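You operate a simulated robot arm through the tools that you are given. There is no shell and no other tool.

You run a simulated robot arm. Do the job below in one go: nothing can be reset, and whatever is moved stays where it is left.

JOB
Clear the yellow lug to the green pad, crimp the red lug once, rack it again.
Fine: back in its own well; no stroke on an empty crimper. Set down upright: what you pick out.

The check looks at the end state, three seconds after you hand in, the way a careful person would. Anything else that was tipped, shoved, dropped, spilled or broken makes it a failure.

ROBOT AND FRAMES
A 7-joint arm with a two-finger parallel gripper, fixed in place. Base frame: the origin is at the foot of the arm, x ahead of it, y to its left, z up. Units: cm, degrees, N and s.
Its first joint turns from -166.0 to 166.0 degrees. Payload 3.43 kg.
The tool frame sits at the grasp point between the pads (the TCP): z along the fingers, y along the line on which they close. The tips reach 3.4 cm beyond it. Largest opening 12.8 cm; finger width 2.4, thickness 1.2; the body of the gripper, 4.8 by 13 cm, starts 9.6 cm behind the TCP.
Orientation is told as [roll, pitch, yaw] about the base's x, y, z axes, in that order, counted from this pose: with the fingers straight down and closing along the base's y, the tool's x points along the base's -x, its y along +y and its z along -z.

CONTROLS
- The arm moves only by the tool servo_tool. Its argument "plan" is text: rows parted by semicolons, each of 7 numbers parted by spaces: the finger opening in cm, from 0 to 12.8, then the shift along the tool's x, y, z in cm, then the turn, a rotation vector about the tool's x, y, z in degrees. In form: jaw x y z rx ry rz; .... A call has 1 to 20 rows; each row shifts and turns the commanded pose from where the row before left it, along the tool's axes as they then stand. A row lasts 0.2 s, in which the tool goes at most 5 cm and 8.6 degrees; a call with a longer step from one row to the next is refused whole, and so is a gripper value outside its range. Where a pose cannot be reached the arm comes as near as it can. A force on the tool above 90 N (or 10 N above the force at the start of the call, whichever is more), or a blocked arm, ends the call early, and 0.2 s more pass. The fingers move at their own pace (about 15.3 cm/s each) and stop on an object; they squeeze with about 25 N. The grip force told is the motor's: it shows also when the fingers shut on nothing. Time passes only in rows, and 0.2 s behind the last, so rows that do not move let the fingers close. It gives the time, the measured TCP pose, the force on the tool (base axes), the opening and the grip force at its end, in the units of the frame above (readings bear some noise), with the torque about the TCP (base axes, N m) and any sound that the robot's microphone picked up.
- Cameras (640 x 400 px; columns grow to the right, rows downward): "scene" is fixed at [39.91, 50.03, 152.38]; the picture's right is [-0.86, -0.51, 0.00], its down [-0.44, 0.74, -0.51] and it looks along [0.26, -0.44, -0.86] (base axes); focal length 275 px, centre (320, 200). "wrist" rides on the gripper at [7.6, -1.1, -16] in the tool frame; the picture's right is [0.15, 0.99, 0.00], its down [-0.88, 0.13, -0.46] and it looks along [-0.45, 0.07, 0.89] (tool axes); focal length 234 px, centre (320, 200). There is no depth. A picture from a camera that has moved, and an enlarged one, comes with that camera's place and axes in the base frame and with its lens.
- capture(camera): a new picture of that camera. No time passes.
- zoom(camera, box): a new picture of the part [left, top, right, bottom] of that camera's present view, enlarged. No time passes.
- hand_in(): hands the job in; it is judged then, once.

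Nothing tells you positions but the pictures and the camera data. Unless the task says otherwise, let go and move clear before handing in.

The tools are called after "Call:" by a JSON object that holds its "method" and its "body". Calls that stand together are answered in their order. servo_tool: Moves the arm, as the interface text tells. Its arguments: {"type":"object","properties":{"plan":{"type":"string"}},"required":["plan"]} The other tools are called the same way: capture (camera) takes a picture; zoom (camera, box) takes an enlarged picture of a part of a camera's view; hand_in () hands the job in.

At the start:

```text
t: 0.0
eef_pos: [53.97, 13.24, 115.0]
tool_rot: [0.0, -0.1, -0.1]
wrist_force: [0.1, -0.2, 0.4]
ft_torque: [0.03, -0.01, 0.01]
grip_width: 12.83
gripper_force: 0.0
```

scene: 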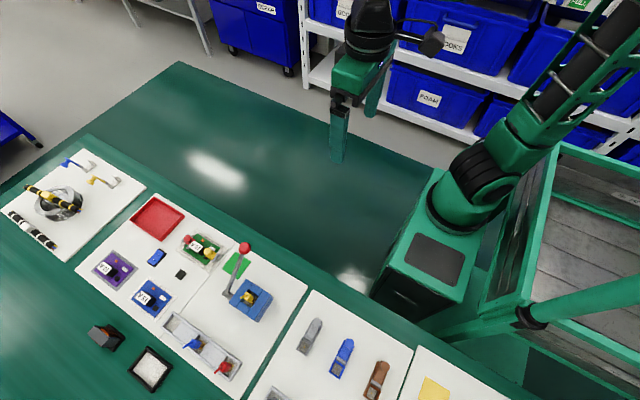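
wrist: 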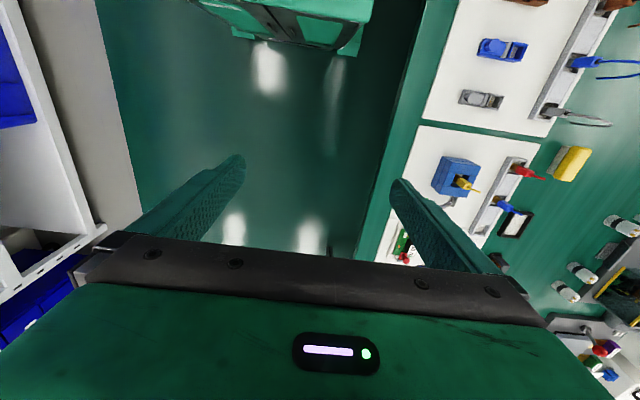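

I see a bench with a blue crimper (red-knobbed lever), a yellow lug in it, and a rack with red and blue lugs beside it. I'll look closer first.

Call:
{"method": "zoom", "body": {"camera": "scene", "box": [200, 230, 300, 300]}}

Call:
{"method": "zoom", "body": {"camera": "scene", "box": [140, 290, 280, 390]}}

Call:
{"method": "zoom", "body": {"camera": "scene", "box": [70, 180, 310, 400]}}

Call:
{"method": "zoom", "body": {"camera": "wrist", "box": [380, 120, 580, 270]}}

```text
5.71 times, centred on (250, 265) of scene
camera zoom: at [39.91, 50.03, 152.38], right [-0.86, -0.51, 0.0], down [-0.44, 0.74, -0.51], along [0.26, -0.44, -0.86], focal length 1573 px, centre (720, -171)
```

zoom: 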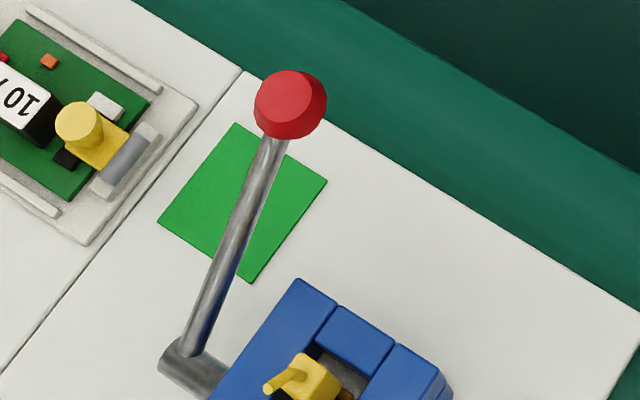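

```text
4.00 times, centred on (210, 340) of scene
camera zoom: at [39.91, 50.03, 152.38], right [-0.86, -0.51, 0.0], down [-0.44, 0.74, -0.51], along [0.26, -0.44, -0.86], focal length 1101 px, centre (760, -360)
```

zoom: 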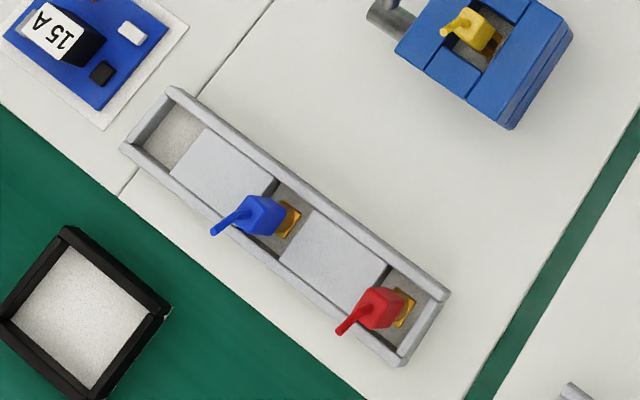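

```text
1.82 times, centred on (190, 290) of scene
camera zoom: at [39.91, 50.03, 152.38], right [-0.86, -0.51, 0.0], down [-0.44, 0.74, -0.51], along [0.26, -0.44, -0.86], focal length 500 px, centre (556, 36)
```

zoom: 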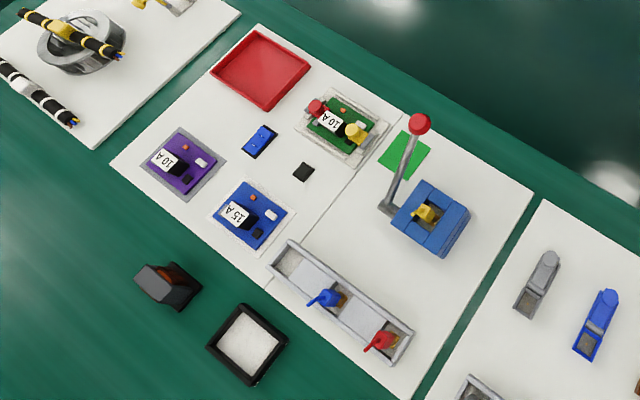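

```text
2.67 times, centred on (480, 195) of wrist
camera zoom: at [46.46, 12.09, 131.07], right [-0.15, 0.99, 0.0], down [0.88, 0.13, 0.46], along [0.45, 0.07, -0.89], focal length 624 px, centre (-107, 213)
```

zoom: 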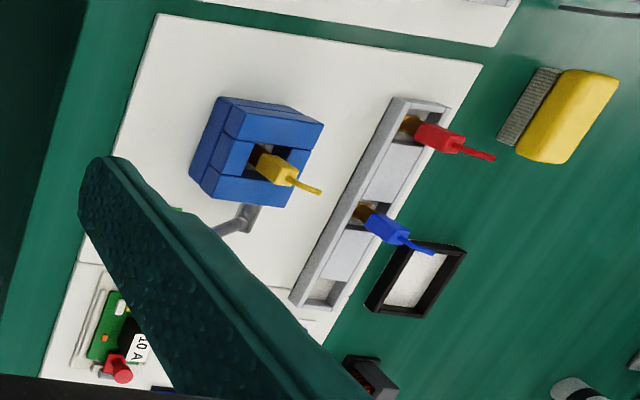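

The crimper sits near (62, 47) and the bench top at about z≈77, going by both views. I'll move the wrist camera over there to get closer views.

Call:
{"method": "servo_tool", "body": {"plan": "12.8 0 4.5 0 0 0 0;12.8 0 4.5 0 0 0 0;12.8 0 4.5 0 0 0 0;12.8 0 4.5 0 0 0 0;12.8 0 4.5 0 0 0 0;12.8 0 4.5 0 0 0 0;12.8 0 4.5 1 0 0 0;12.8 0 4.5 2 0 0 0;12.8 0 0 2 0 0 0;12.8 0 0 0 0 0 0;12.8 0 0 0 0 0 0"}}

Call:
{"method": "capture", "body": {"camera": "wrist"}}

Call:
{"method": "capture", "body": {"camera": "scene"}}

```text
t: 2.4
eef_pos: [52.52, 49.27, 110.48]
tool_rot: [-0.1, -0.7, -0.1]
wrist_force: [-0.6, 0.9, 0.5]
ft_torque: [0.02, 0.0, 0.0]
grip_width: 12.79
gripper_force: 0.1
```

```text
taken
camera wrist: at [44.81, 48.02, 126.45], right [-0.14, 0.99, 0.0], down [0.88, 0.13, 0.47], along [0.46, 0.07, -0.88], focal length 234 px, centre (320, 200)
```

wrist: 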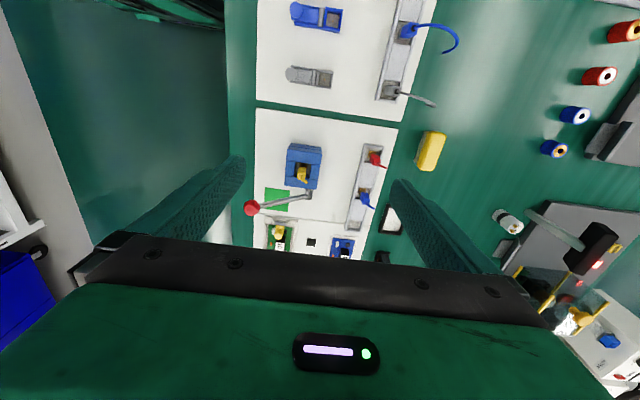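

```text
taken
```

scene: 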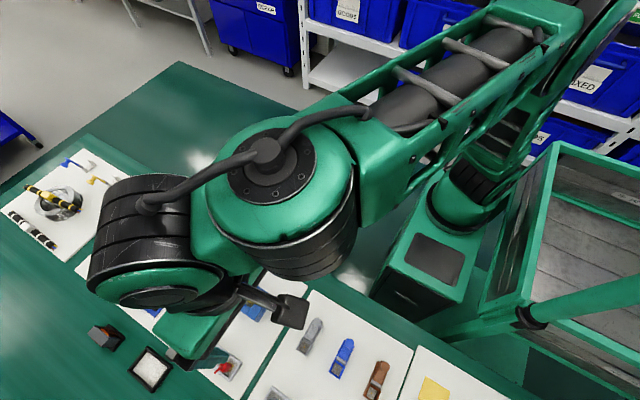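

The wrist view now shows the crimper, rack, and pad clearly. I'll zoom for detail and measure.

Call:
{"method": "zoom", "body": {"camera": "wrist", "box": [240, 130, 400, 230]}}

Call:
{"method": "zoom", "body": {"camera": "wrist", "box": [240, 170, 400, 270]}}

Call:
{"method": "zoom", "body": {"camera": "wrist", "box": [340, 140, 404, 240]}}

```text
4.00 times, centred on (320, 180) of wrist
camera zoom: at [44.81, 48.02, 126.45], right [-0.14, 0.99, 0.0], down [0.88, 0.13, 0.47], along [0.46, 0.07, -0.88], focal length 937 px, centre (320, 280)
```

zoom: 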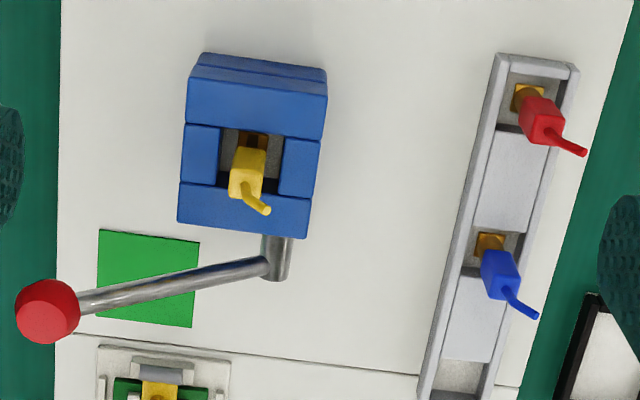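

```text
4.00 times, centred on (320, 220) of wrist
camera zoom: at [44.81, 48.02, 126.45], right [-0.14, 0.99, 0.0], down [0.88, 0.13, 0.47], along [0.46, 0.07, -0.88], focal length 937 px, centre (320, 120)
```

zoom: 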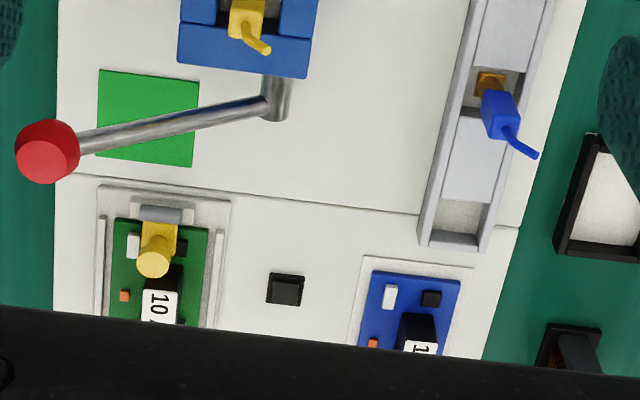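

```text
4.00 times, centred on (372, 190) of wrist
camera zoom: at [44.81, 48.02, 126.45], right [-0.14, 0.99, 0.0], down [0.88, 0.13, 0.47], along [0.46, 0.07, -0.88], focal length 937 px, centre (112, 240)
```

zoom: 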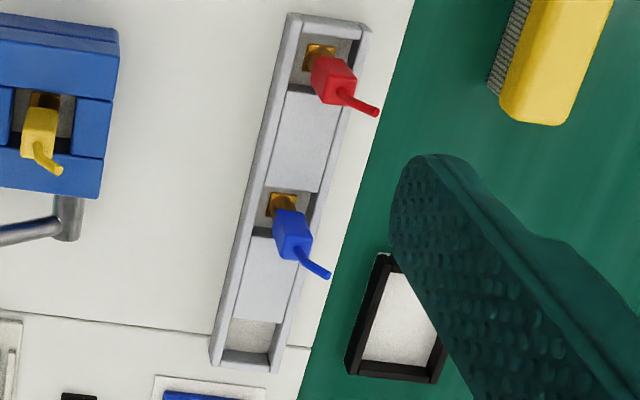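

Board top is about z≈77.5, knob about (69, 38, 87), and the red lug's foot about (57.3, 61). I need finer views of the lugs, wells and crimper before deciding on grasps.

Call:
{"method": "zoom", "body": {"camera": "wrist", "box": [280, 138, 328, 168]}}

Call:
{"method": "zoom", "body": {"camera": "wrist", "box": [280, 155, 328, 195]}}

Call:
{"method": "zoom", "body": {"camera": "wrist", "box": [352, 138, 400, 168]}}

Call:
{"method": "zoom", "body": {"camera": "wrist", "box": [340, 178, 388, 236]}}

```text
13.33 times, centred on (304, 153) of wrist
camera zoom: at [44.81, 48.02, 126.45], right [-0.14, 0.99, 0.0], down [0.88, 0.13, 0.47], along [0.46, 0.07, -0.88], focal length 3122 px, centre (533, 827)
```

zoom: 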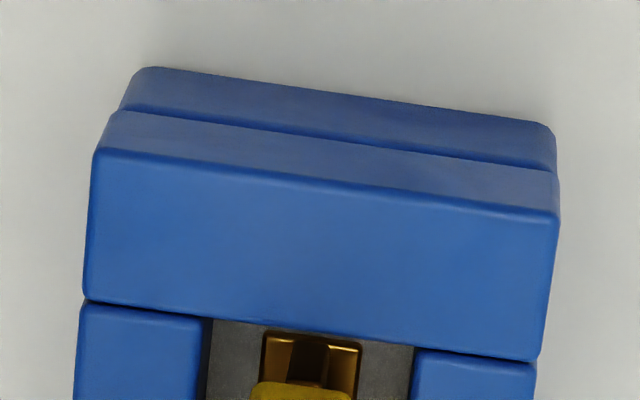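

```text
10.00 times, centred on (304, 175) of wrist
camera zoom: at [44.81, 48.02, 126.45], right [-0.14, 0.99, 0.0], down [0.88, 0.13, 0.47], along [0.46, 0.07, -0.88], focal length 2342 px, centre (480, 450)
```

zoom: 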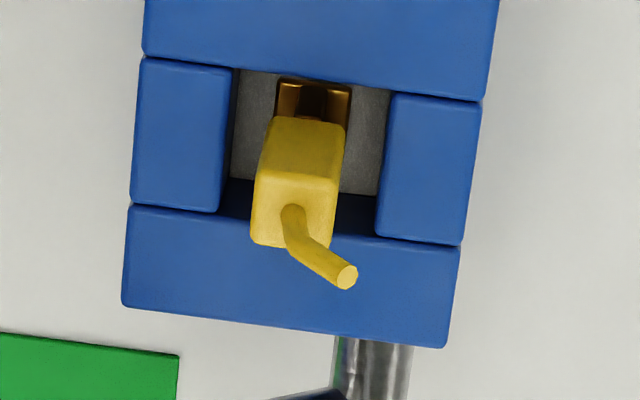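

```text
13.33 times, centred on (376, 153) of wrist
camera zoom: at [44.81, 48.02, 126.45], right [-0.14, 0.99, 0.0], down [0.88, 0.13, 0.47], along [0.46, 0.07, -0.88], focal length 3122 px, centre (-427, 827)
```

zoom: 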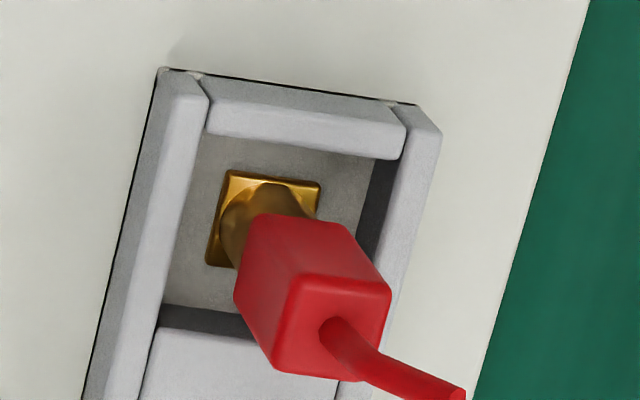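

```text
6.90 times, centred on (364, 207) of wrist
camera zoom: at [44.81, 48.02, 126.45], right [-0.14, 0.99, 0.0], down [0.88, 0.13, 0.47], along [0.46, 0.07, -0.88], focal length 1615 px, centre (17, 152)
```

zoom: 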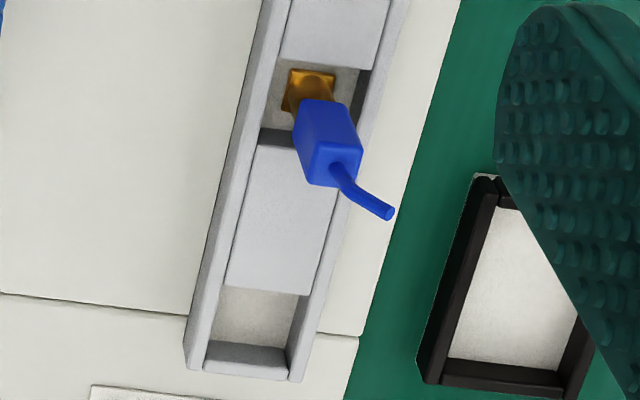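

Details are now clear: each lug has a square foot, a neck, a block spanning about z 80.2–83.1 in the rack, and a wire tail bent toward +y. The fingers should therefore close along x, so I'll turn the tool 90° and get a second viewpoint for the heights.

Call:
{"method": "servo_tool", "body": {"plan": "12.8 -2.4 -2.4 1.9 0 0 0;12.8 -2.4 -2.4 1.9 0 0 0;12.8 -2.4 -2.4 1.9 0 0 0;12.8 -2.4 -2.4 1.9 0 0 0;12.8 0 0 0 0 0 -8.2;12.8 0 0 0 0 0 -8.2;12.8 0 0 0 0 0 -8.2;12.8 0 0 0 0 0 -8.2;12.8 0 0 0 0 0 -8.2;12.8 0 0 0 0 0 -8.2;12.8 0 0 0 0 0 -8.2;12.8 0 0 0 0 0 -8.2;12.8 0 0 0 0 0 -8.2;12.8 0 0 0 0 0 -8.2;12.8 0 0 0 0 0 -8;12.8 0 0 0 0 0 0;12.8 0 0 0 0 0 0;12.8 0 0 0 0 0 0"}}

Call:
{"method": "capture", "body": {"camera": "wrist"}}

Call:
{"method": "capture", "body": {"camera": "scene"}}

```text
t: 6.2
eef_pos: [62.24, 39.67, 103.16]
tool_rot: [-0.7, -0.1, 89.9]
wrist_force: [0.6, -0.2, 0.6]
ft_torque: [0.02, 0.0, 0.02]
grip_width: 12.8
gripper_force: 0.0
```

```text
taken
camera wrist: at [63.35, 31.94, 119.27], right [-0.99, -0.15, -0.01], down [-0.13, 0.88, 0.45], along [-0.06, 0.45, -0.89], focal length 234 px, centre (320, 200)
```

wrist: 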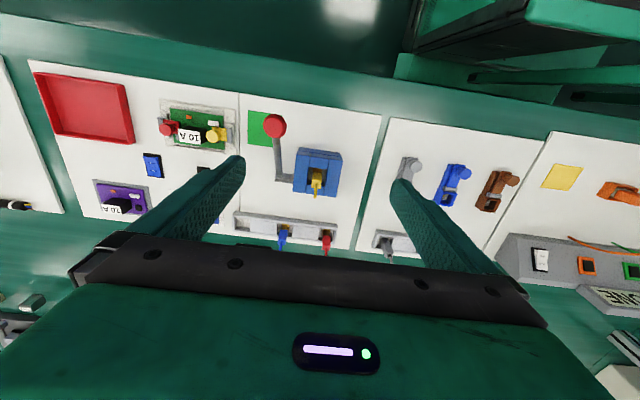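

```text
taken
```

scene: 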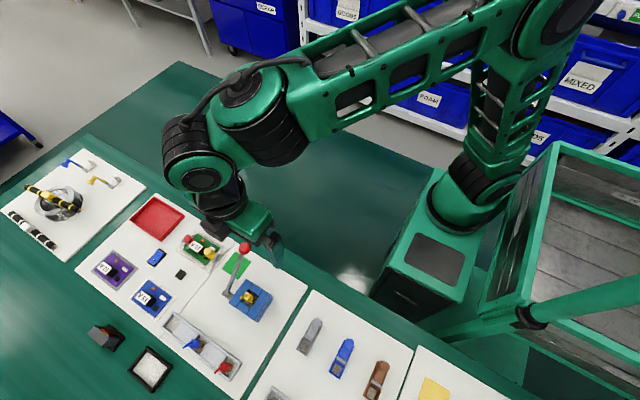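

Call:
{"method": "zoom", "body": {"camera": "wrist", "box": [240, 100, 360, 205]}}

Call:
{"method": "zoom", "body": {"camera": "wrist", "box": [290, 140, 350, 205]}}

Call:
{"method": "zoom", "body": {"camera": "wrist", "box": [230, 205, 350, 265]}}

```text
3.81 times, centred on (300, 152) of wrist
camera zoom: at [63.35, 31.94, 119.27], right [-0.99, -0.15, -0.01], down [-0.13, 0.88, 0.45], along [-0.06, 0.45, -0.89], focal length 892 px, centre (396, 381)
```

zoom: 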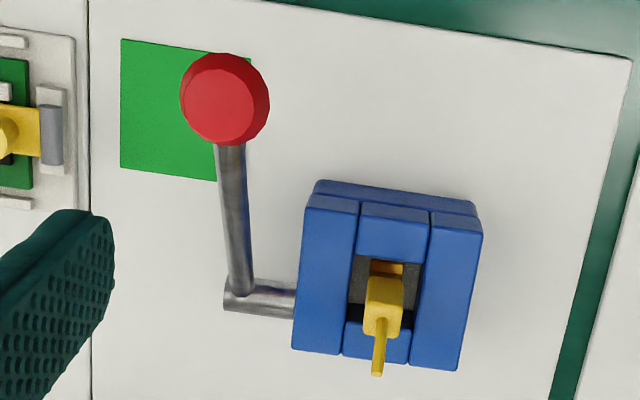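

```text
6.15 times, centred on (320, 172) of wrist
camera zoom: at [63.35, 31.94, 119.27], right [-0.99, -0.15, -0.01], down [-0.13, 0.88, 0.45], along [-0.06, 0.45, -0.89], focal length 1441 px, centre (320, 369)
```

zoom: 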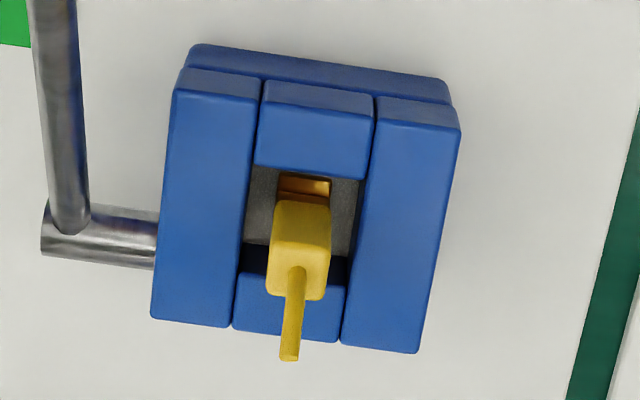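

```text
5.33 times, centred on (290, 235) of wrist
camera zoom: at [63.35, 31.94, 119.27], right [-0.99, -0.15, -0.01], down [-0.13, 0.88, 0.45], along [-0.06, 0.45, -0.89], focal length 1249 px, centre (480, 13)
```

zoom: 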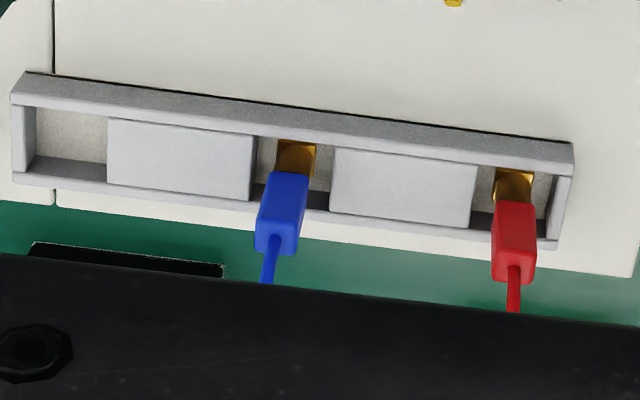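

Two wrist views disagree by about 1.4 cm in height, so I'll cross-check with magnified scene-camera views.

Call:
{"method": "zoom", "body": {"camera": "scene", "box": [215, 235, 279, 325]}}

Call:
{"method": "zoom", "body": {"camera": "scene", "box": [228, 280, 276, 325]}}

Call:
{"method": "zoom", "body": {"camera": "scene", "box": [210, 350, 250, 385]}}

Call:
{"method": "zoom", "body": {"camera": "scene", "box": [160, 305, 250, 390]}}

```text
4.44 times, centred on (247, 280) of scene
camera zoom: at [39.91, 50.03, 152.38], right [-0.86, -0.51, 0.0], down [-0.44, 0.74, -0.51], along [0.26, -0.44, -0.86], focal length 1223 px, centre (644, -156)
```

zoom: 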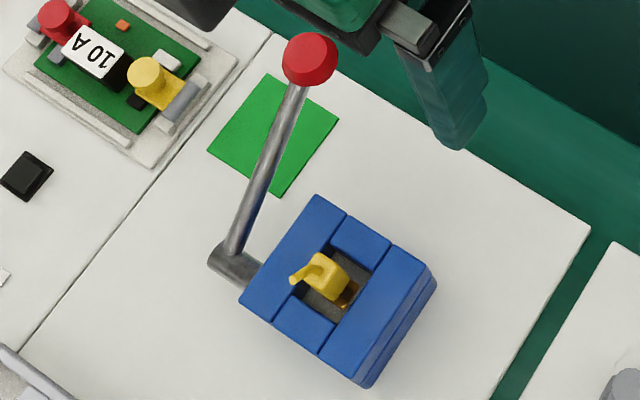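

```text
8.89 times, centred on (252, 302) of scene
camera zoom: at [39.91, 50.03, 152.38], right [-0.86, -0.51, 0.0], down [-0.44, 0.74, -0.51], along [0.26, -0.44, -0.86], focal length 2446 px, centre (924, -711)
```

zoom: 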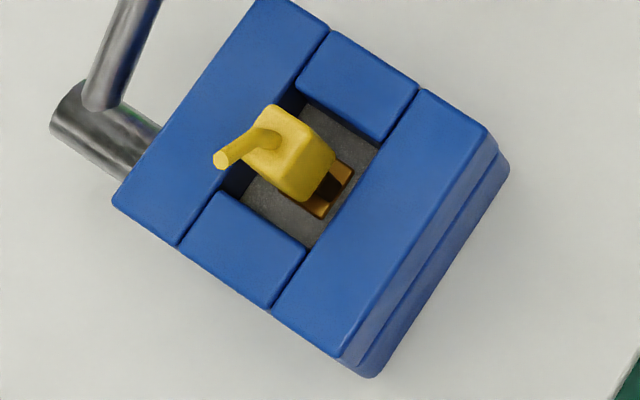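

```text
11.43 times, centred on (230, 368) of scene
camera zoom: at [39.91, 50.03, 152.38], right [-0.86, -0.51, 0.0], down [-0.44, 0.74, -0.51], along [0.26, -0.44, -0.86], focal length 3145 px, centre (1349, -1714)
```

zoom: 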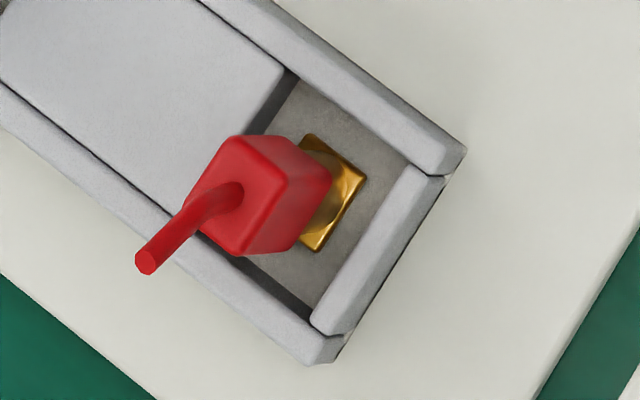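

```text
4.71 times, centred on (205, 348) of scene
camera zoom: at [39.91, 50.03, 152.38], right [-0.86, -0.51, 0.0], down [-0.44, 0.74, -0.51], along [0.26, -0.44, -0.86], focal length 1295 px, centre (861, -494)
```

zoom: 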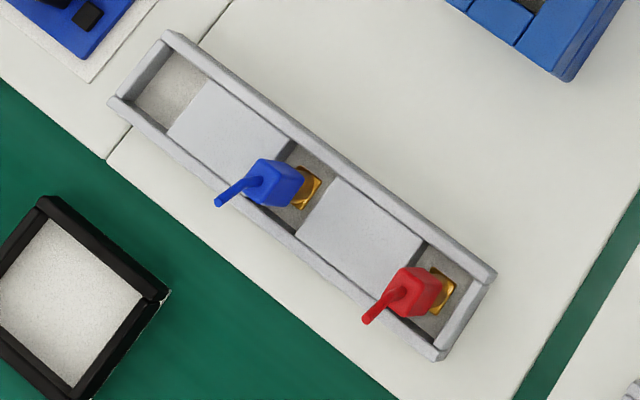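

The scene view puts the red lug at about (57.7, 61.4), with its block about 2.1–4.9 cm above the well floor. To calibrate heights, I'll lower the closed fingertips toward a bare patch of board near (71, 54.5).

Call:
{"method": "servo_tool", "body": {"plan": "0 -3.7 -2.2 0 0 0 0;0 -3.7 -2.2 0 0 0 0;0 -3.7 -2.2 0 0 0 0;0 -3.7 -2.2 0 0 0 0;0 0 0 4 0 0 0;0 0 0 4 0 0 0;0 0 0 4 0 0 0;0 0 0 2 0 0 0;0 0 0 0 0 0 0;0 0 0 0 0 0 0;0 0 0 0 0 0 0"}}

Call:
{"method": "capture", "body": {"camera": "wrist"}}

Call:
{"method": "zoom", "body": {"camera": "scene", "box": [140, 220, 300, 390]}}

```text
t: 8.6
eef_pos: [71.09, 54.29, 89.25]
tool_rot: [-0.7, 0.0, 89.9]
wrist_force: [-0.4, -0.1, -0.7]
ft_torque: [0.0, -0.02, 0.02]
grip_width: 0.0
gripper_force: 24.6
```

```text
taken
camera wrist: at [72.2, 46.72, 105.21], right [-0.99, -0.14, -0.01], down [-0.13, 0.88, 0.45], along [-0.06, 0.45, -0.89], focal length 234 px, centre (320, 200)
```

wrist: 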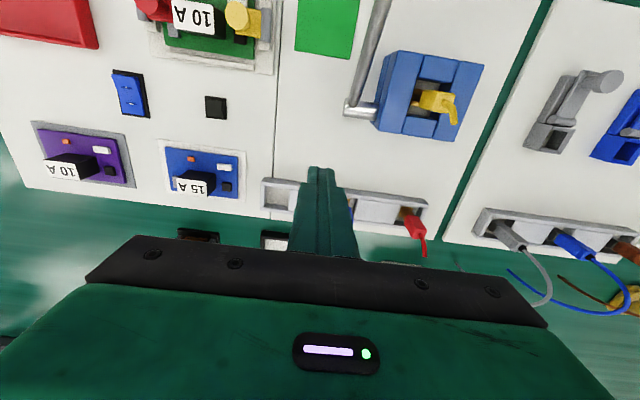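

```text
2.35 times, centred on (220, 305) of scene
camera zoom: at [39.91, 50.03, 152.38], right [-0.86, -0.51, 0.0], down [-0.44, 0.74, -0.51], along [0.26, -0.44, -0.86], focal length 648 px, centre (555, -47)
```

zoom: 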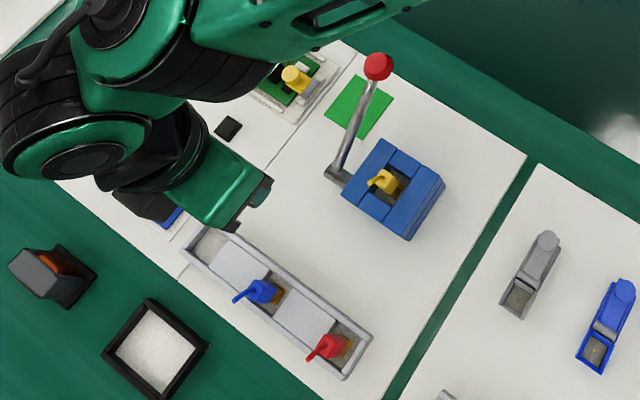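

Motion is accurate and the fingertips hover over bare board. I'll correct the 0.7° tilt and descend slowly until light contact.

Call:
{"method": "servo_tool", "body": {"plan": "0 0 0 3 -0.7 0 0;0 0 0 3 0 0 0;0 0 0 0.5 0 0 0;0 0 0 0 0 0 0;0 0 0 0.25 0 0 0;0 0 0 0.25 0 0 0;0 0 0 0.25 0 0 0;0 0 0 0.25 0 0 0;0 0 0 0.25 0 0 0;0 0 0 0.25 0 0 0;0 0 0 0.25 0 0 0;0 0 0 0.25 0 0 0;0 0 0 0.25 0 0 0;0 0 0 0.25 0 0 0;0 0 0 0.25 0 0 0"}}

```text
t: 11.8
eef_pos: [71.35, 54.49, 80.03]
tool_rot: [0.0, -0.1, 90.0]
wrist_force: [0.4, 0.1, -0.3]
ft_torque: [0.01, 0.0, -0.02]
grip_width: 0.0
gripper_force: 24.7
```

No contact yet with tips at z≈76.6; I'll continue gently.

Call:
{"method": "servo_tool", "body": {"plan": "0 0 0 0.2 0 0 0;0 0 0 0.2 0 0 0;0 0 0 0.2 0 0 0;0 0 0 0.2 0 0 0;0 0 0 0.2 0 0 0;0 0 0 0.2 0 0 0;0 0 0 0.2 0 0 0;0 0 0 0.2 0 0 0"}}

Call:
{"method": "zoom", "body": {"camera": "scene", "box": [140, 240, 300, 360]}}

Call:
{"method": "capture", "body": {"camera": "wrist"}}

```text
t: 13.6
eef_pos: [71.35, 54.58, 79.33]
tool_rot: [-0.4, -0.6, 90.0]
wrist_force: [-12.9, -22.5, 73.7]
ft_torque: [-1.61, 0.54, -0.08]
grip_width: 0.01
gripper_force: 25.2
```

```text
3.33 times, centred on (220, 300) of scene
camera zoom: at [39.91, 50.03, 152.38], right [-0.86, -0.51, 0.0], down [-0.44, 0.74, -0.51], along [0.26, -0.44, -0.86], focal length 917 px, centre (653, -133)
```

zoom: 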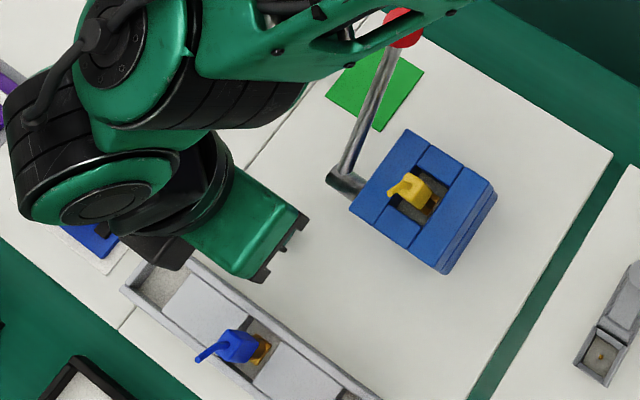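

```text
taken
camera wrist: at [72.44, 46.68, 95.21], right [-0.99, -0.14, -0.01], down [-0.13, 0.88, 0.46], along [-0.06, 0.46, -0.89], focal length 234 px, centre (320, 200)
```

wrist: 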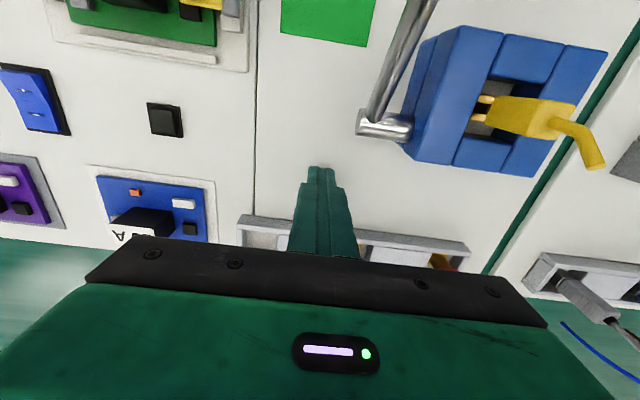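

Contact with the board occurs at TCP z≈79.5, so the board surface is at about z≈76.1. I'll lift clear and take closer looks at the crimper.

Call:
{"method": "servo_tool", "body": {"plan": "0 0 0 -2 0 0 0;0 0 0 -3 0 0 0;0 0 0 -3 0 0 0;0 0 0 0 0 0 0;0 0 0 0 0 0 0"}}

Call:
{"method": "zoom", "body": {"camera": "wrist", "box": [320, 0, 560, 150]}}

Call:
{"method": "zoom", "body": {"camera": "scene", "box": [160, 240, 290, 340]}}

```text
t: 14.8
eef_pos: [71.26, 54.55, 86.69]
tool_rot: [-0.1, 0.0, 89.9]
wrist_force: [0.6, 0.5, 0.3]
ft_torque: [0.01, -0.01, 0.01]
grip_width: 0.0
gripper_force: 24.7
```

```text
2.67 times, centred on (440, 75) of wrist
camera zoom: at [72.5, 46.84, 102.62], right [-0.99, -0.14, 0.0], down [-0.13, 0.88, 0.46], along [-0.07, 0.45, -0.89], focal length 624 px, centre (0, 533)
```

zoom: 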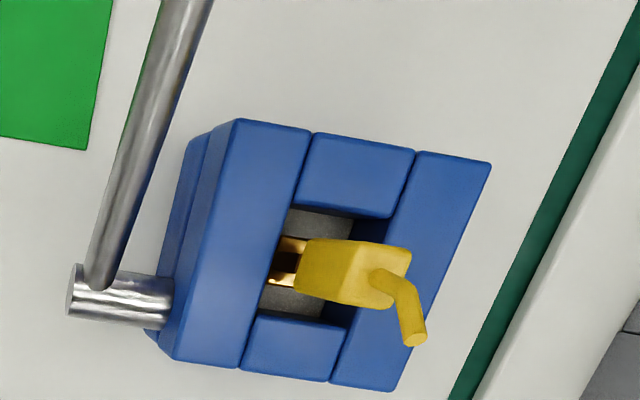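

```text
4.00 times, centred on (225, 290) of scene
camera zoom: at [39.91, 50.03, 152.38], right [-0.86, -0.51, 0.0], down [-0.44, 0.74, -0.51], along [0.26, -0.44, -0.86], focal length 1101 px, centre (700, -160)
```

zoom: 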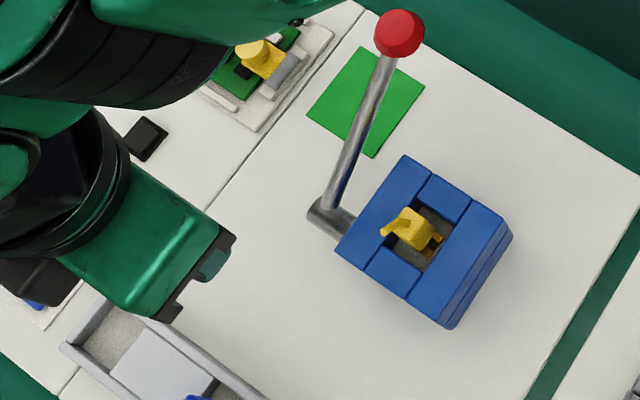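

Heights now agree: crimper top z≈80.9, yellow lug at about (61.8, 47.1) with top at 84.4, and pad spanning x 69.3–75.3, y 38.8–44.5. Next I hover above the yellow lug with the fingers set to close along x.

Call:
{"method": "servo_tool", "body": {"plan": "5 0 0 -4 0 0 0;5 0 0 -4 0 0 0;5 2.5 3.2 0 0 0 0;5 2.5 3.2 0 0 0 0;5 2.45 3.06 0 0 0 0;5 0 0 1.8 0 0 0;5 0 0 1.8 0 0 0;5 0 0 0 0 0 0;5 0 0 0 0 0 0"}}

Call:
{"method": "capture", "body": {"camera": "wrist"}}

Call:
{"method": "zoom", "body": {"camera": "scene", "box": [200, 240, 300, 330]}}

```text
t: 16.8
eef_pos: [61.64, 47.05, 90.97]
tool_rot: [0.1, 0.0, 89.9]
wrist_force: [0.1, 0.0, 0.0]
ft_torque: [0.0, -0.04, 0.0]
grip_width: 5.01
gripper_force: 0.0
```

```text
taken
camera wrist: at [62.95, 39.27, 107.0], right [-0.99, -0.15, 0.0], down [-0.13, 0.88, 0.46], along [-0.07, 0.45, -0.89], focal length 234 px, centre (320, 200)
```

wrist: 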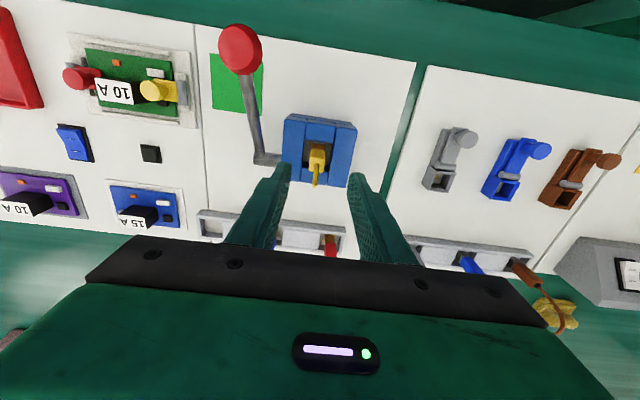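

```text
4.44 times, centred on (250, 285) of scene
camera zoom: at [39.91, 50.03, 152.38], right [-0.86, -0.51, 0.0], down [-0.44, 0.74, -0.51], along [0.26, -0.44, -0.86], focal length 1223 px, centre (631, -178)
```

zoom: 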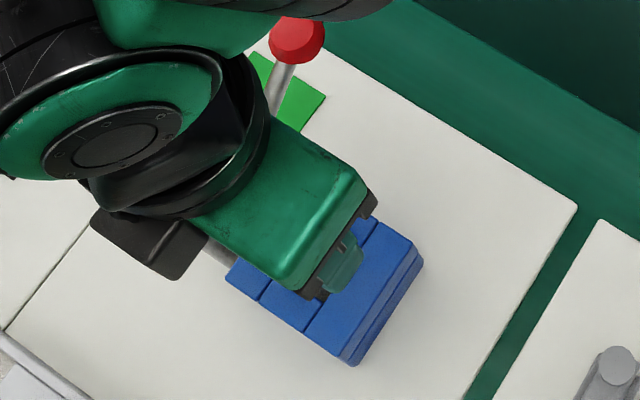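

Call:
{"method": "zoom", "body": {"camera": "wrist", "box": [260, 100, 380, 200]}}

```text
4.00 times, centred on (320, 150) of wrist
camera zoom: at [62.95, 39.27, 107.0], right [-0.99, -0.15, 0.0], down [-0.13, 0.88, 0.46], along [-0.07, 0.45, -0.89], focal length 937 px, centre (320, 400)
```

zoom: 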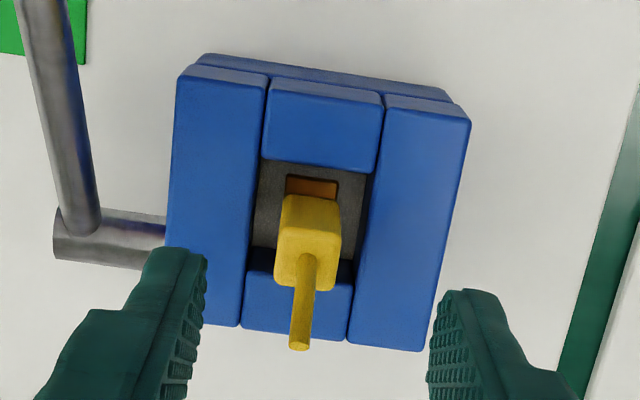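

The fingers straddle the lug and the alignment is good (lug ≈(61.9, 47.0)). Descending to grip height just above the crimper's top.

Call:
{"method": "servo_tool", "body": {"plan": "5 0 -0.15 2 0 0 0;5 0 0 2 0 0 0;5 0 0 1 0 0 0;5 0 0 0.8 0 0 0;5 0 0 0 0 0 0;5 0 0 0 0 0 0"}}

Call:
{"method": "capture", "body": {"camera": "wrist"}}

Call:
{"method": "zoom", "body": {"camera": "wrist", "box": [250, 100, 390, 220]}}

Call:
{"method": "zoom", "body": {"camera": "scene", "box": [220, 270, 290, 330]}}

```text
t: 18.2
eef_pos: [61.99, 46.81, 85.26]
tool_rot: [0.0, 0.0, 89.9]
wrist_force: [0.3, 0.3, -0.3]
ft_torque: [0.0, -0.02, -0.01]
grip_width: 5.01
gripper_force: 0.0
```

```text
taken
camera wrist: at [63.26, 39.28, 101.22], right [-0.99, -0.15, 0.0], down [-0.13, 0.88, 0.46], along [-0.07, 0.45, -0.89], focal length 234 px, centre (320, 200)
```

wrist: 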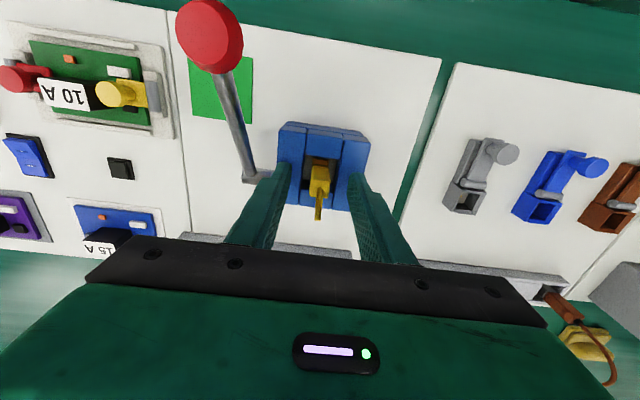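

```text
3.33 times, centred on (320, 160) of wrist
camera zoom: at [63.26, 39.28, 101.22], right [-0.99, -0.15, 0.0], down [-0.13, 0.88, 0.46], along [-0.07, 0.45, -0.89], focal length 781 px, centre (320, 333)
```

zoom: 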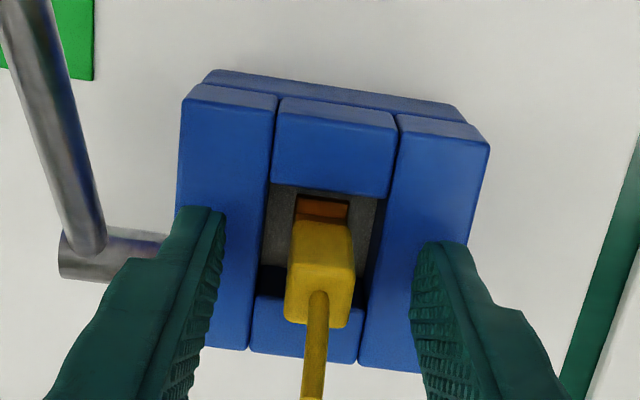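

```text
6.67 times, centred on (255, 300) of scene
camera zoom: at [39.91, 50.03, 152.38], right [-0.86, -0.51, 0.0], down [-0.44, 0.74, -0.51], along [0.26, -0.44, -0.86], focal length 1835 px, centre (753, -467)
```

zoom: 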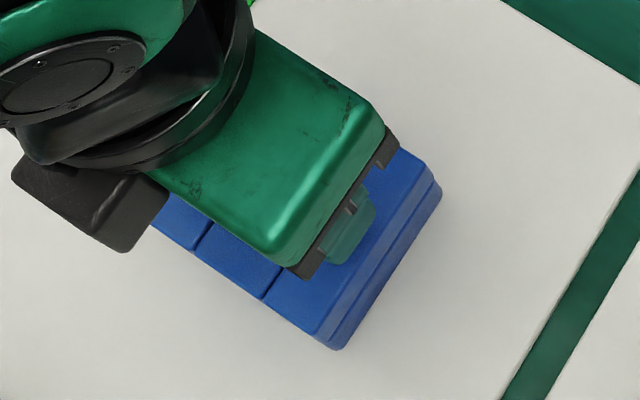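

The lug is centred between the fingers. Closing on it.

Call:
{"method": "servo_tool", "body": {"plan": "3 0 0 0 0 0 0;0 0 0 0 0 0 0;0 0 0 0 0 0 0;0 0 0 0 0 0 0"}}

Call:
{"method": "zoom", "body": {"camera": "wrist", "box": [250, 100, 390, 220]}}

```text
t: 19.2
eef_pos: [62.05, 47.0, 85.22]
tool_rot: [0.0, 0.1, 89.8]
wrist_force: [1.0, -0.1, -0.2]
ft_torque: [0.01, -0.04, 0.02]
grip_width: 1.47
gripper_force: 25.4
```

```text
3.33 times, centred on (320, 160) of wrist
camera zoom: at [63.26, 39.28, 101.22], right [-0.99, -0.15, 0.0], down [-0.13, 0.88, 0.46], along [-0.07, 0.45, -0.89], focal length 781 px, centre (320, 333)
```

zoom: 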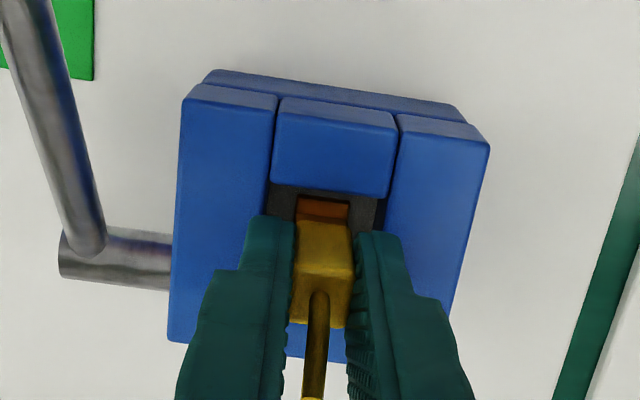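

Gripped at 1.47 cm wide. I'll lift straight up well above the lever knob and look.

Call:
{"method": "servo_tool", "body": {"plan": "0 0 0 -0.5 0 0 0;0 0 0 -1 0 0 0;0 0 0 -2 0 0 0;0 0 0 -3 0 0 0;0 0 0 -3.5 0 0 0;0 0 0 -3 0 0 0;0 0 0 0 0 0 0;0 0 0 0 0 0 0"}}

Call:
{"method": "capture", "body": {"camera": "wrist"}}

Call:
{"method": "zoom", "body": {"camera": "wrist", "box": [250, 100, 390, 220]}}

```text
t: 21.0
eef_pos: [61.95, 47.08, 98.02]
tool_rot: [0.0, 0.1, 89.8]
wrist_force: [0.1, -0.4, -0.1]
ft_torque: [0.01, -0.03, -0.05]
grip_width: 1.47
gripper_force: 25.3
```

```text
taken
camera wrist: at [63.27, 39.39, 114.16], right [-0.99, -0.15, 0.0], down [-0.13, 0.88, 0.46], along [-0.07, 0.45, -0.89], focal length 234 px, centre (320, 200)
```

wrist: 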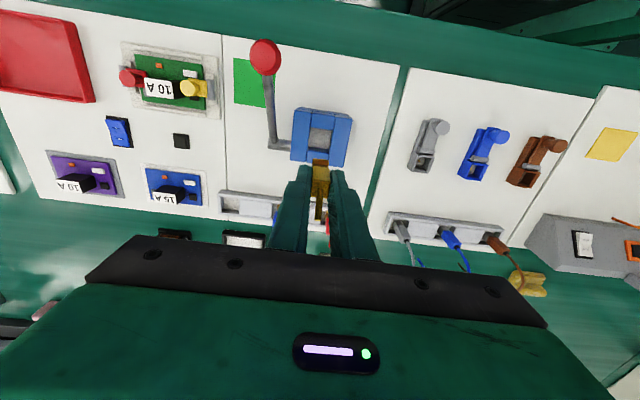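

```text
3.33 times, centred on (320, 160) of wrist
camera zoom: at [63.27, 39.39, 114.16], right [-0.99, -0.15, 0.0], down [-0.13, 0.88, 0.46], along [-0.07, 0.45, -0.89], focal length 781 px, centre (320, 333)
```

zoom: 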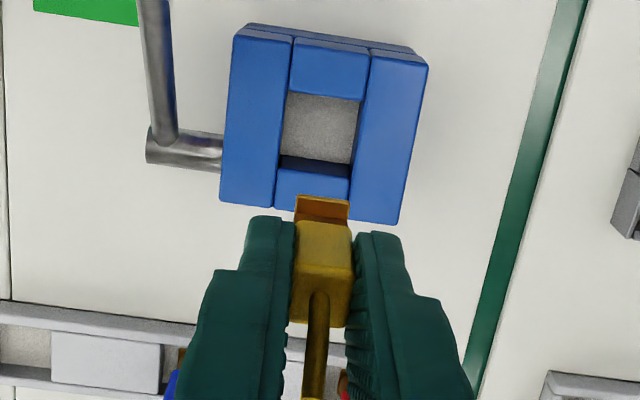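

The yellow lug is upright in the grip and the crimper pocket is empty, centred at about (61.9, 47.05). I carry the lug over the pad at (72.9, 41.7), offset away from the lever.

Call:
{"method": "servo_tool", "body": {"plan": "0 1 -3.4 0 0 0 0;0 1.4 -3.4 0 0 0 0;0 1.5 -2.1 0 0 0 0;0 1.4 -2.0 0 0 0 0;0 0 0 0 0 0 0;0 0 0 3.5 0 0 0;0 0 0 3.5 0 0 0;0 0 0 3 0 0 0;0 0 0 2.5 0 0 0;0 0 0 1.5 0 0 0;0 0 0 0 0 0 0;0 0 0 0 0 0 0"}}

Call:
{"method": "capture", "body": {"camera": "wrist"}}

Call:
{"method": "zoom", "body": {"camera": "wrist", "box": [250, 100, 390, 220]}}

Call:
{"method": "zoom", "body": {"camera": "scene", "box": [190, 225, 290, 315]}}

```text
t: 23.6
eef_pos: [72.88, 41.59, 83.97]
tool_rot: [0.0, 0.1, 89.9]
wrist_force: [0.0, 0.4, -0.6]
ft_torque: [-0.04, 0.0, 0.01]
grip_width: 1.44
gripper_force: 25.2
```

```text
taken
camera wrist: at [74.13, 33.88, 99.93], right [-0.99, -0.15, 0.0], down [-0.13, 0.88, 0.46], along [-0.07, 0.45, -0.89], focal length 234 px, centre (320, 200)
```

wrist: 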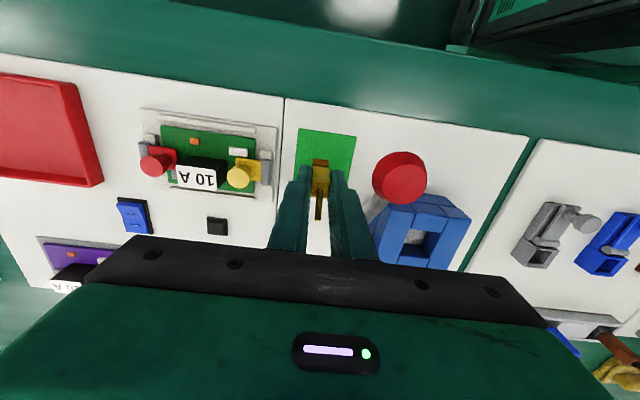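

```text
3.33 times, centred on (320, 160) of wrist
camera zoom: at [74.13, 33.88, 99.93], right [-0.99, -0.15, 0.0], down [-0.13, 0.88, 0.46], along [-0.07, 0.45, -0.89], focal length 781 px, centre (320, 333)
```

zoom: 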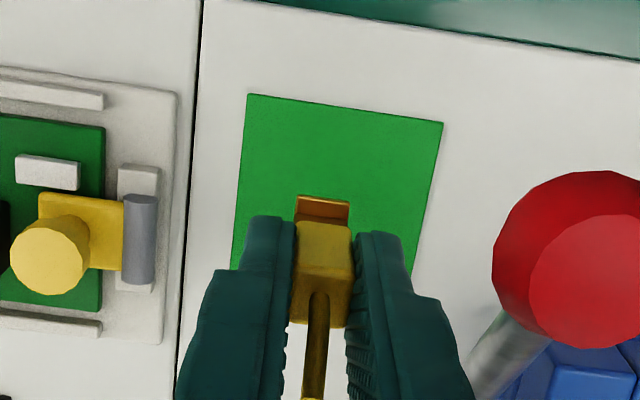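

```text
4.44 times, centred on (240, 270) of scene
camera zoom: at [39.91, 50.03, 152.38], right [-0.86, -0.51, 0.0], down [-0.44, 0.74, -0.51], along [0.26, -0.44, -0.86], focal length 1223 px, centre (676, -111)
```

zoom: 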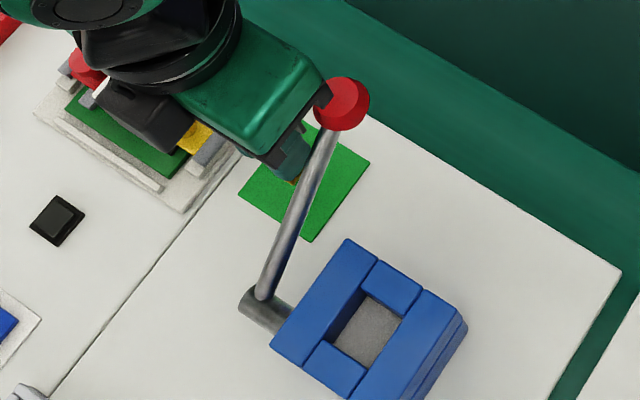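

The lug is over the pad, about 2 cm up, and nothing is touched. Lowering gently in small steps.

Call:
{"method": "servo_tool", "body": {"plan": "0 0 0 0.7 0 0 0;0 0 0 0.6 0 0 0;0 0 0 0.2 0 0 0;0 0 0 0 0 0 0"}}

Call:
{"method": "zoom", "body": {"camera": "wrist", "box": [280, 130, 360, 190]}}

```text
t: 24.6
eef_pos: [72.89, 41.7, 82.46]
tool_rot: [0.0, 0.0, 89.9]
wrist_force: [0.4, 0.3, -0.6]
ft_torque: [0.03, 0.0, 0.01]
grip_width: 1.46
gripper_force: 24.7
```

```text
6.67 times, centred on (320, 160) of wrist
camera zoom: at [74.15, 34.03, 98.54], right [-0.99, -0.15, 0.0], down [-0.13, 0.88, 0.46], along [-0.07, 0.45, -0.89], focal length 1561 px, centre (320, 467)
```

zoom: 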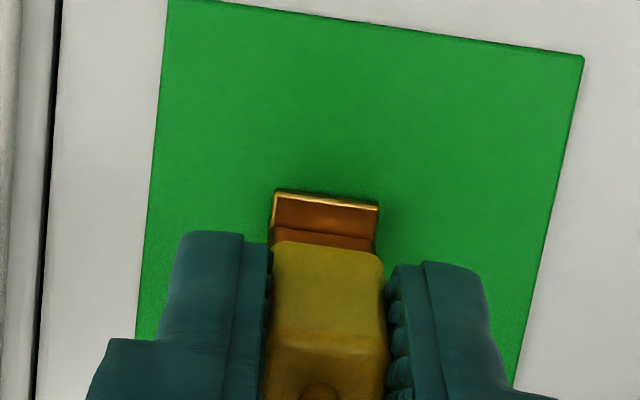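

Call:
{"method": "servo_tool", "body": {"plan": "0 0 0 0.1 0 0 0;0 0 0 0.1 0 0 0;0 0 0 0 0 0 0"}}

Call:
{"method": "zoom", "body": {"camera": "wrist", "box": [300, 140, 340, 170]}}

```text
t: 25.4
eef_pos: [72.75, 41.79, 82.3]
tool_rot: [0.0, 0.0, 90.0]
wrist_force: [0.6, -0.2, -0.6]
ft_torque: [0.02, 0.02, 0.05]
grip_width: 1.48
gripper_force: 25.3
```

```text
13.33 times, centred on (320, 155) of wrist
camera zoom: at [74.06, 34.08, 98.45], right [-0.99, -0.15, 0.0], down [-0.13, 0.88, 0.46], along [-0.07, 0.45, -0.89], focal length 3122 px, centre (320, 800)
```

zoom: 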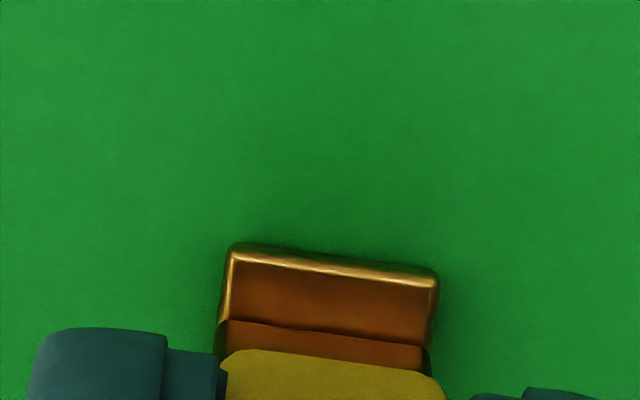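

Call:
{"method": "servo_tool", "body": {"plan": "0 0 0 0.1 0 0 0;0 0 0 0.1 0 0 0;0 0 0 0 0 0 0"}}

Call:
{"method": "zoom", "body": {"camera": "wrist", "box": [300, 140, 340, 170]}}

```text
t: 26.2
eef_pos: [72.86, 41.78, 82.35]
tool_rot: [-0.1, -0.1, 89.9]
wrist_force: [0.5, -1.0, 10.1]
ft_torque: [-0.13, -0.05, 0.01]
grip_width: 1.46
gripper_force: 25.3
```

```text
13.33 times, centred on (320, 155) of wrist
camera zoom: at [74.04, 34.08, 98.39], right [-0.99, -0.14, 0.0], down [-0.13, 0.88, 0.46], along [-0.07, 0.45, -0.89], focal length 3122 px, centre (320, 800)
```

zoom: 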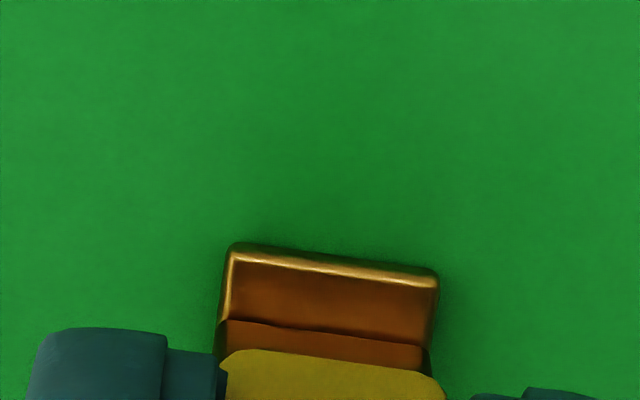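

Contact on the pad (10 N). I'll relieve the pressure, open slightly, and check that the lug stands.

Call:
{"method": "servo_tool", "body": {"plan": "0 0 0 -0.1 0 0 0;0 0 0 0 0 0 0;1.8 0 0 0 0 0 0;2.8 0 0 0 0 0 0;2.8 0 0 0 0 0 0;2.8 0 0 0 0 0 0"}}

Call:
{"method": "zoom", "body": {"camera": "wrist", "box": [250, 100, 390, 220]}}

```text
t: 27.6
eef_pos: [72.91, 41.73, 82.31]
tool_rot: [0.0, 0.1, 90.0]
wrist_force: [0.3, 0.4, 0.6]
ft_torque: [0.01, -0.03, 0.0]
grip_width: 2.77
gripper_force: 0.1
```

```text
3.33 times, centred on (320, 160) of wrist
camera zoom: at [74.06, 34.06, 98.42], right [-0.99, -0.15, 0.0], down [-0.13, 0.88, 0.46], along [-0.07, 0.45, -0.89], focal length 781 px, centre (320, 333)
```

zoom: 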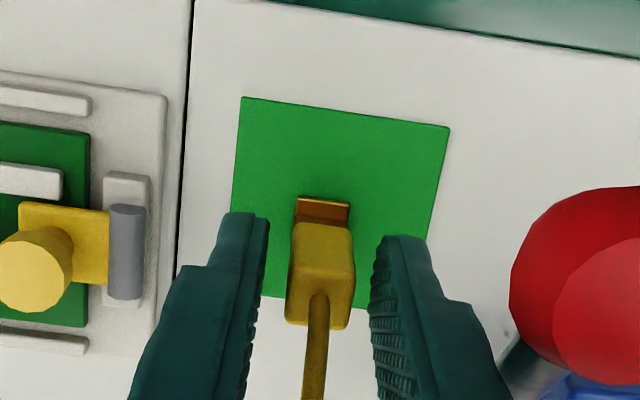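

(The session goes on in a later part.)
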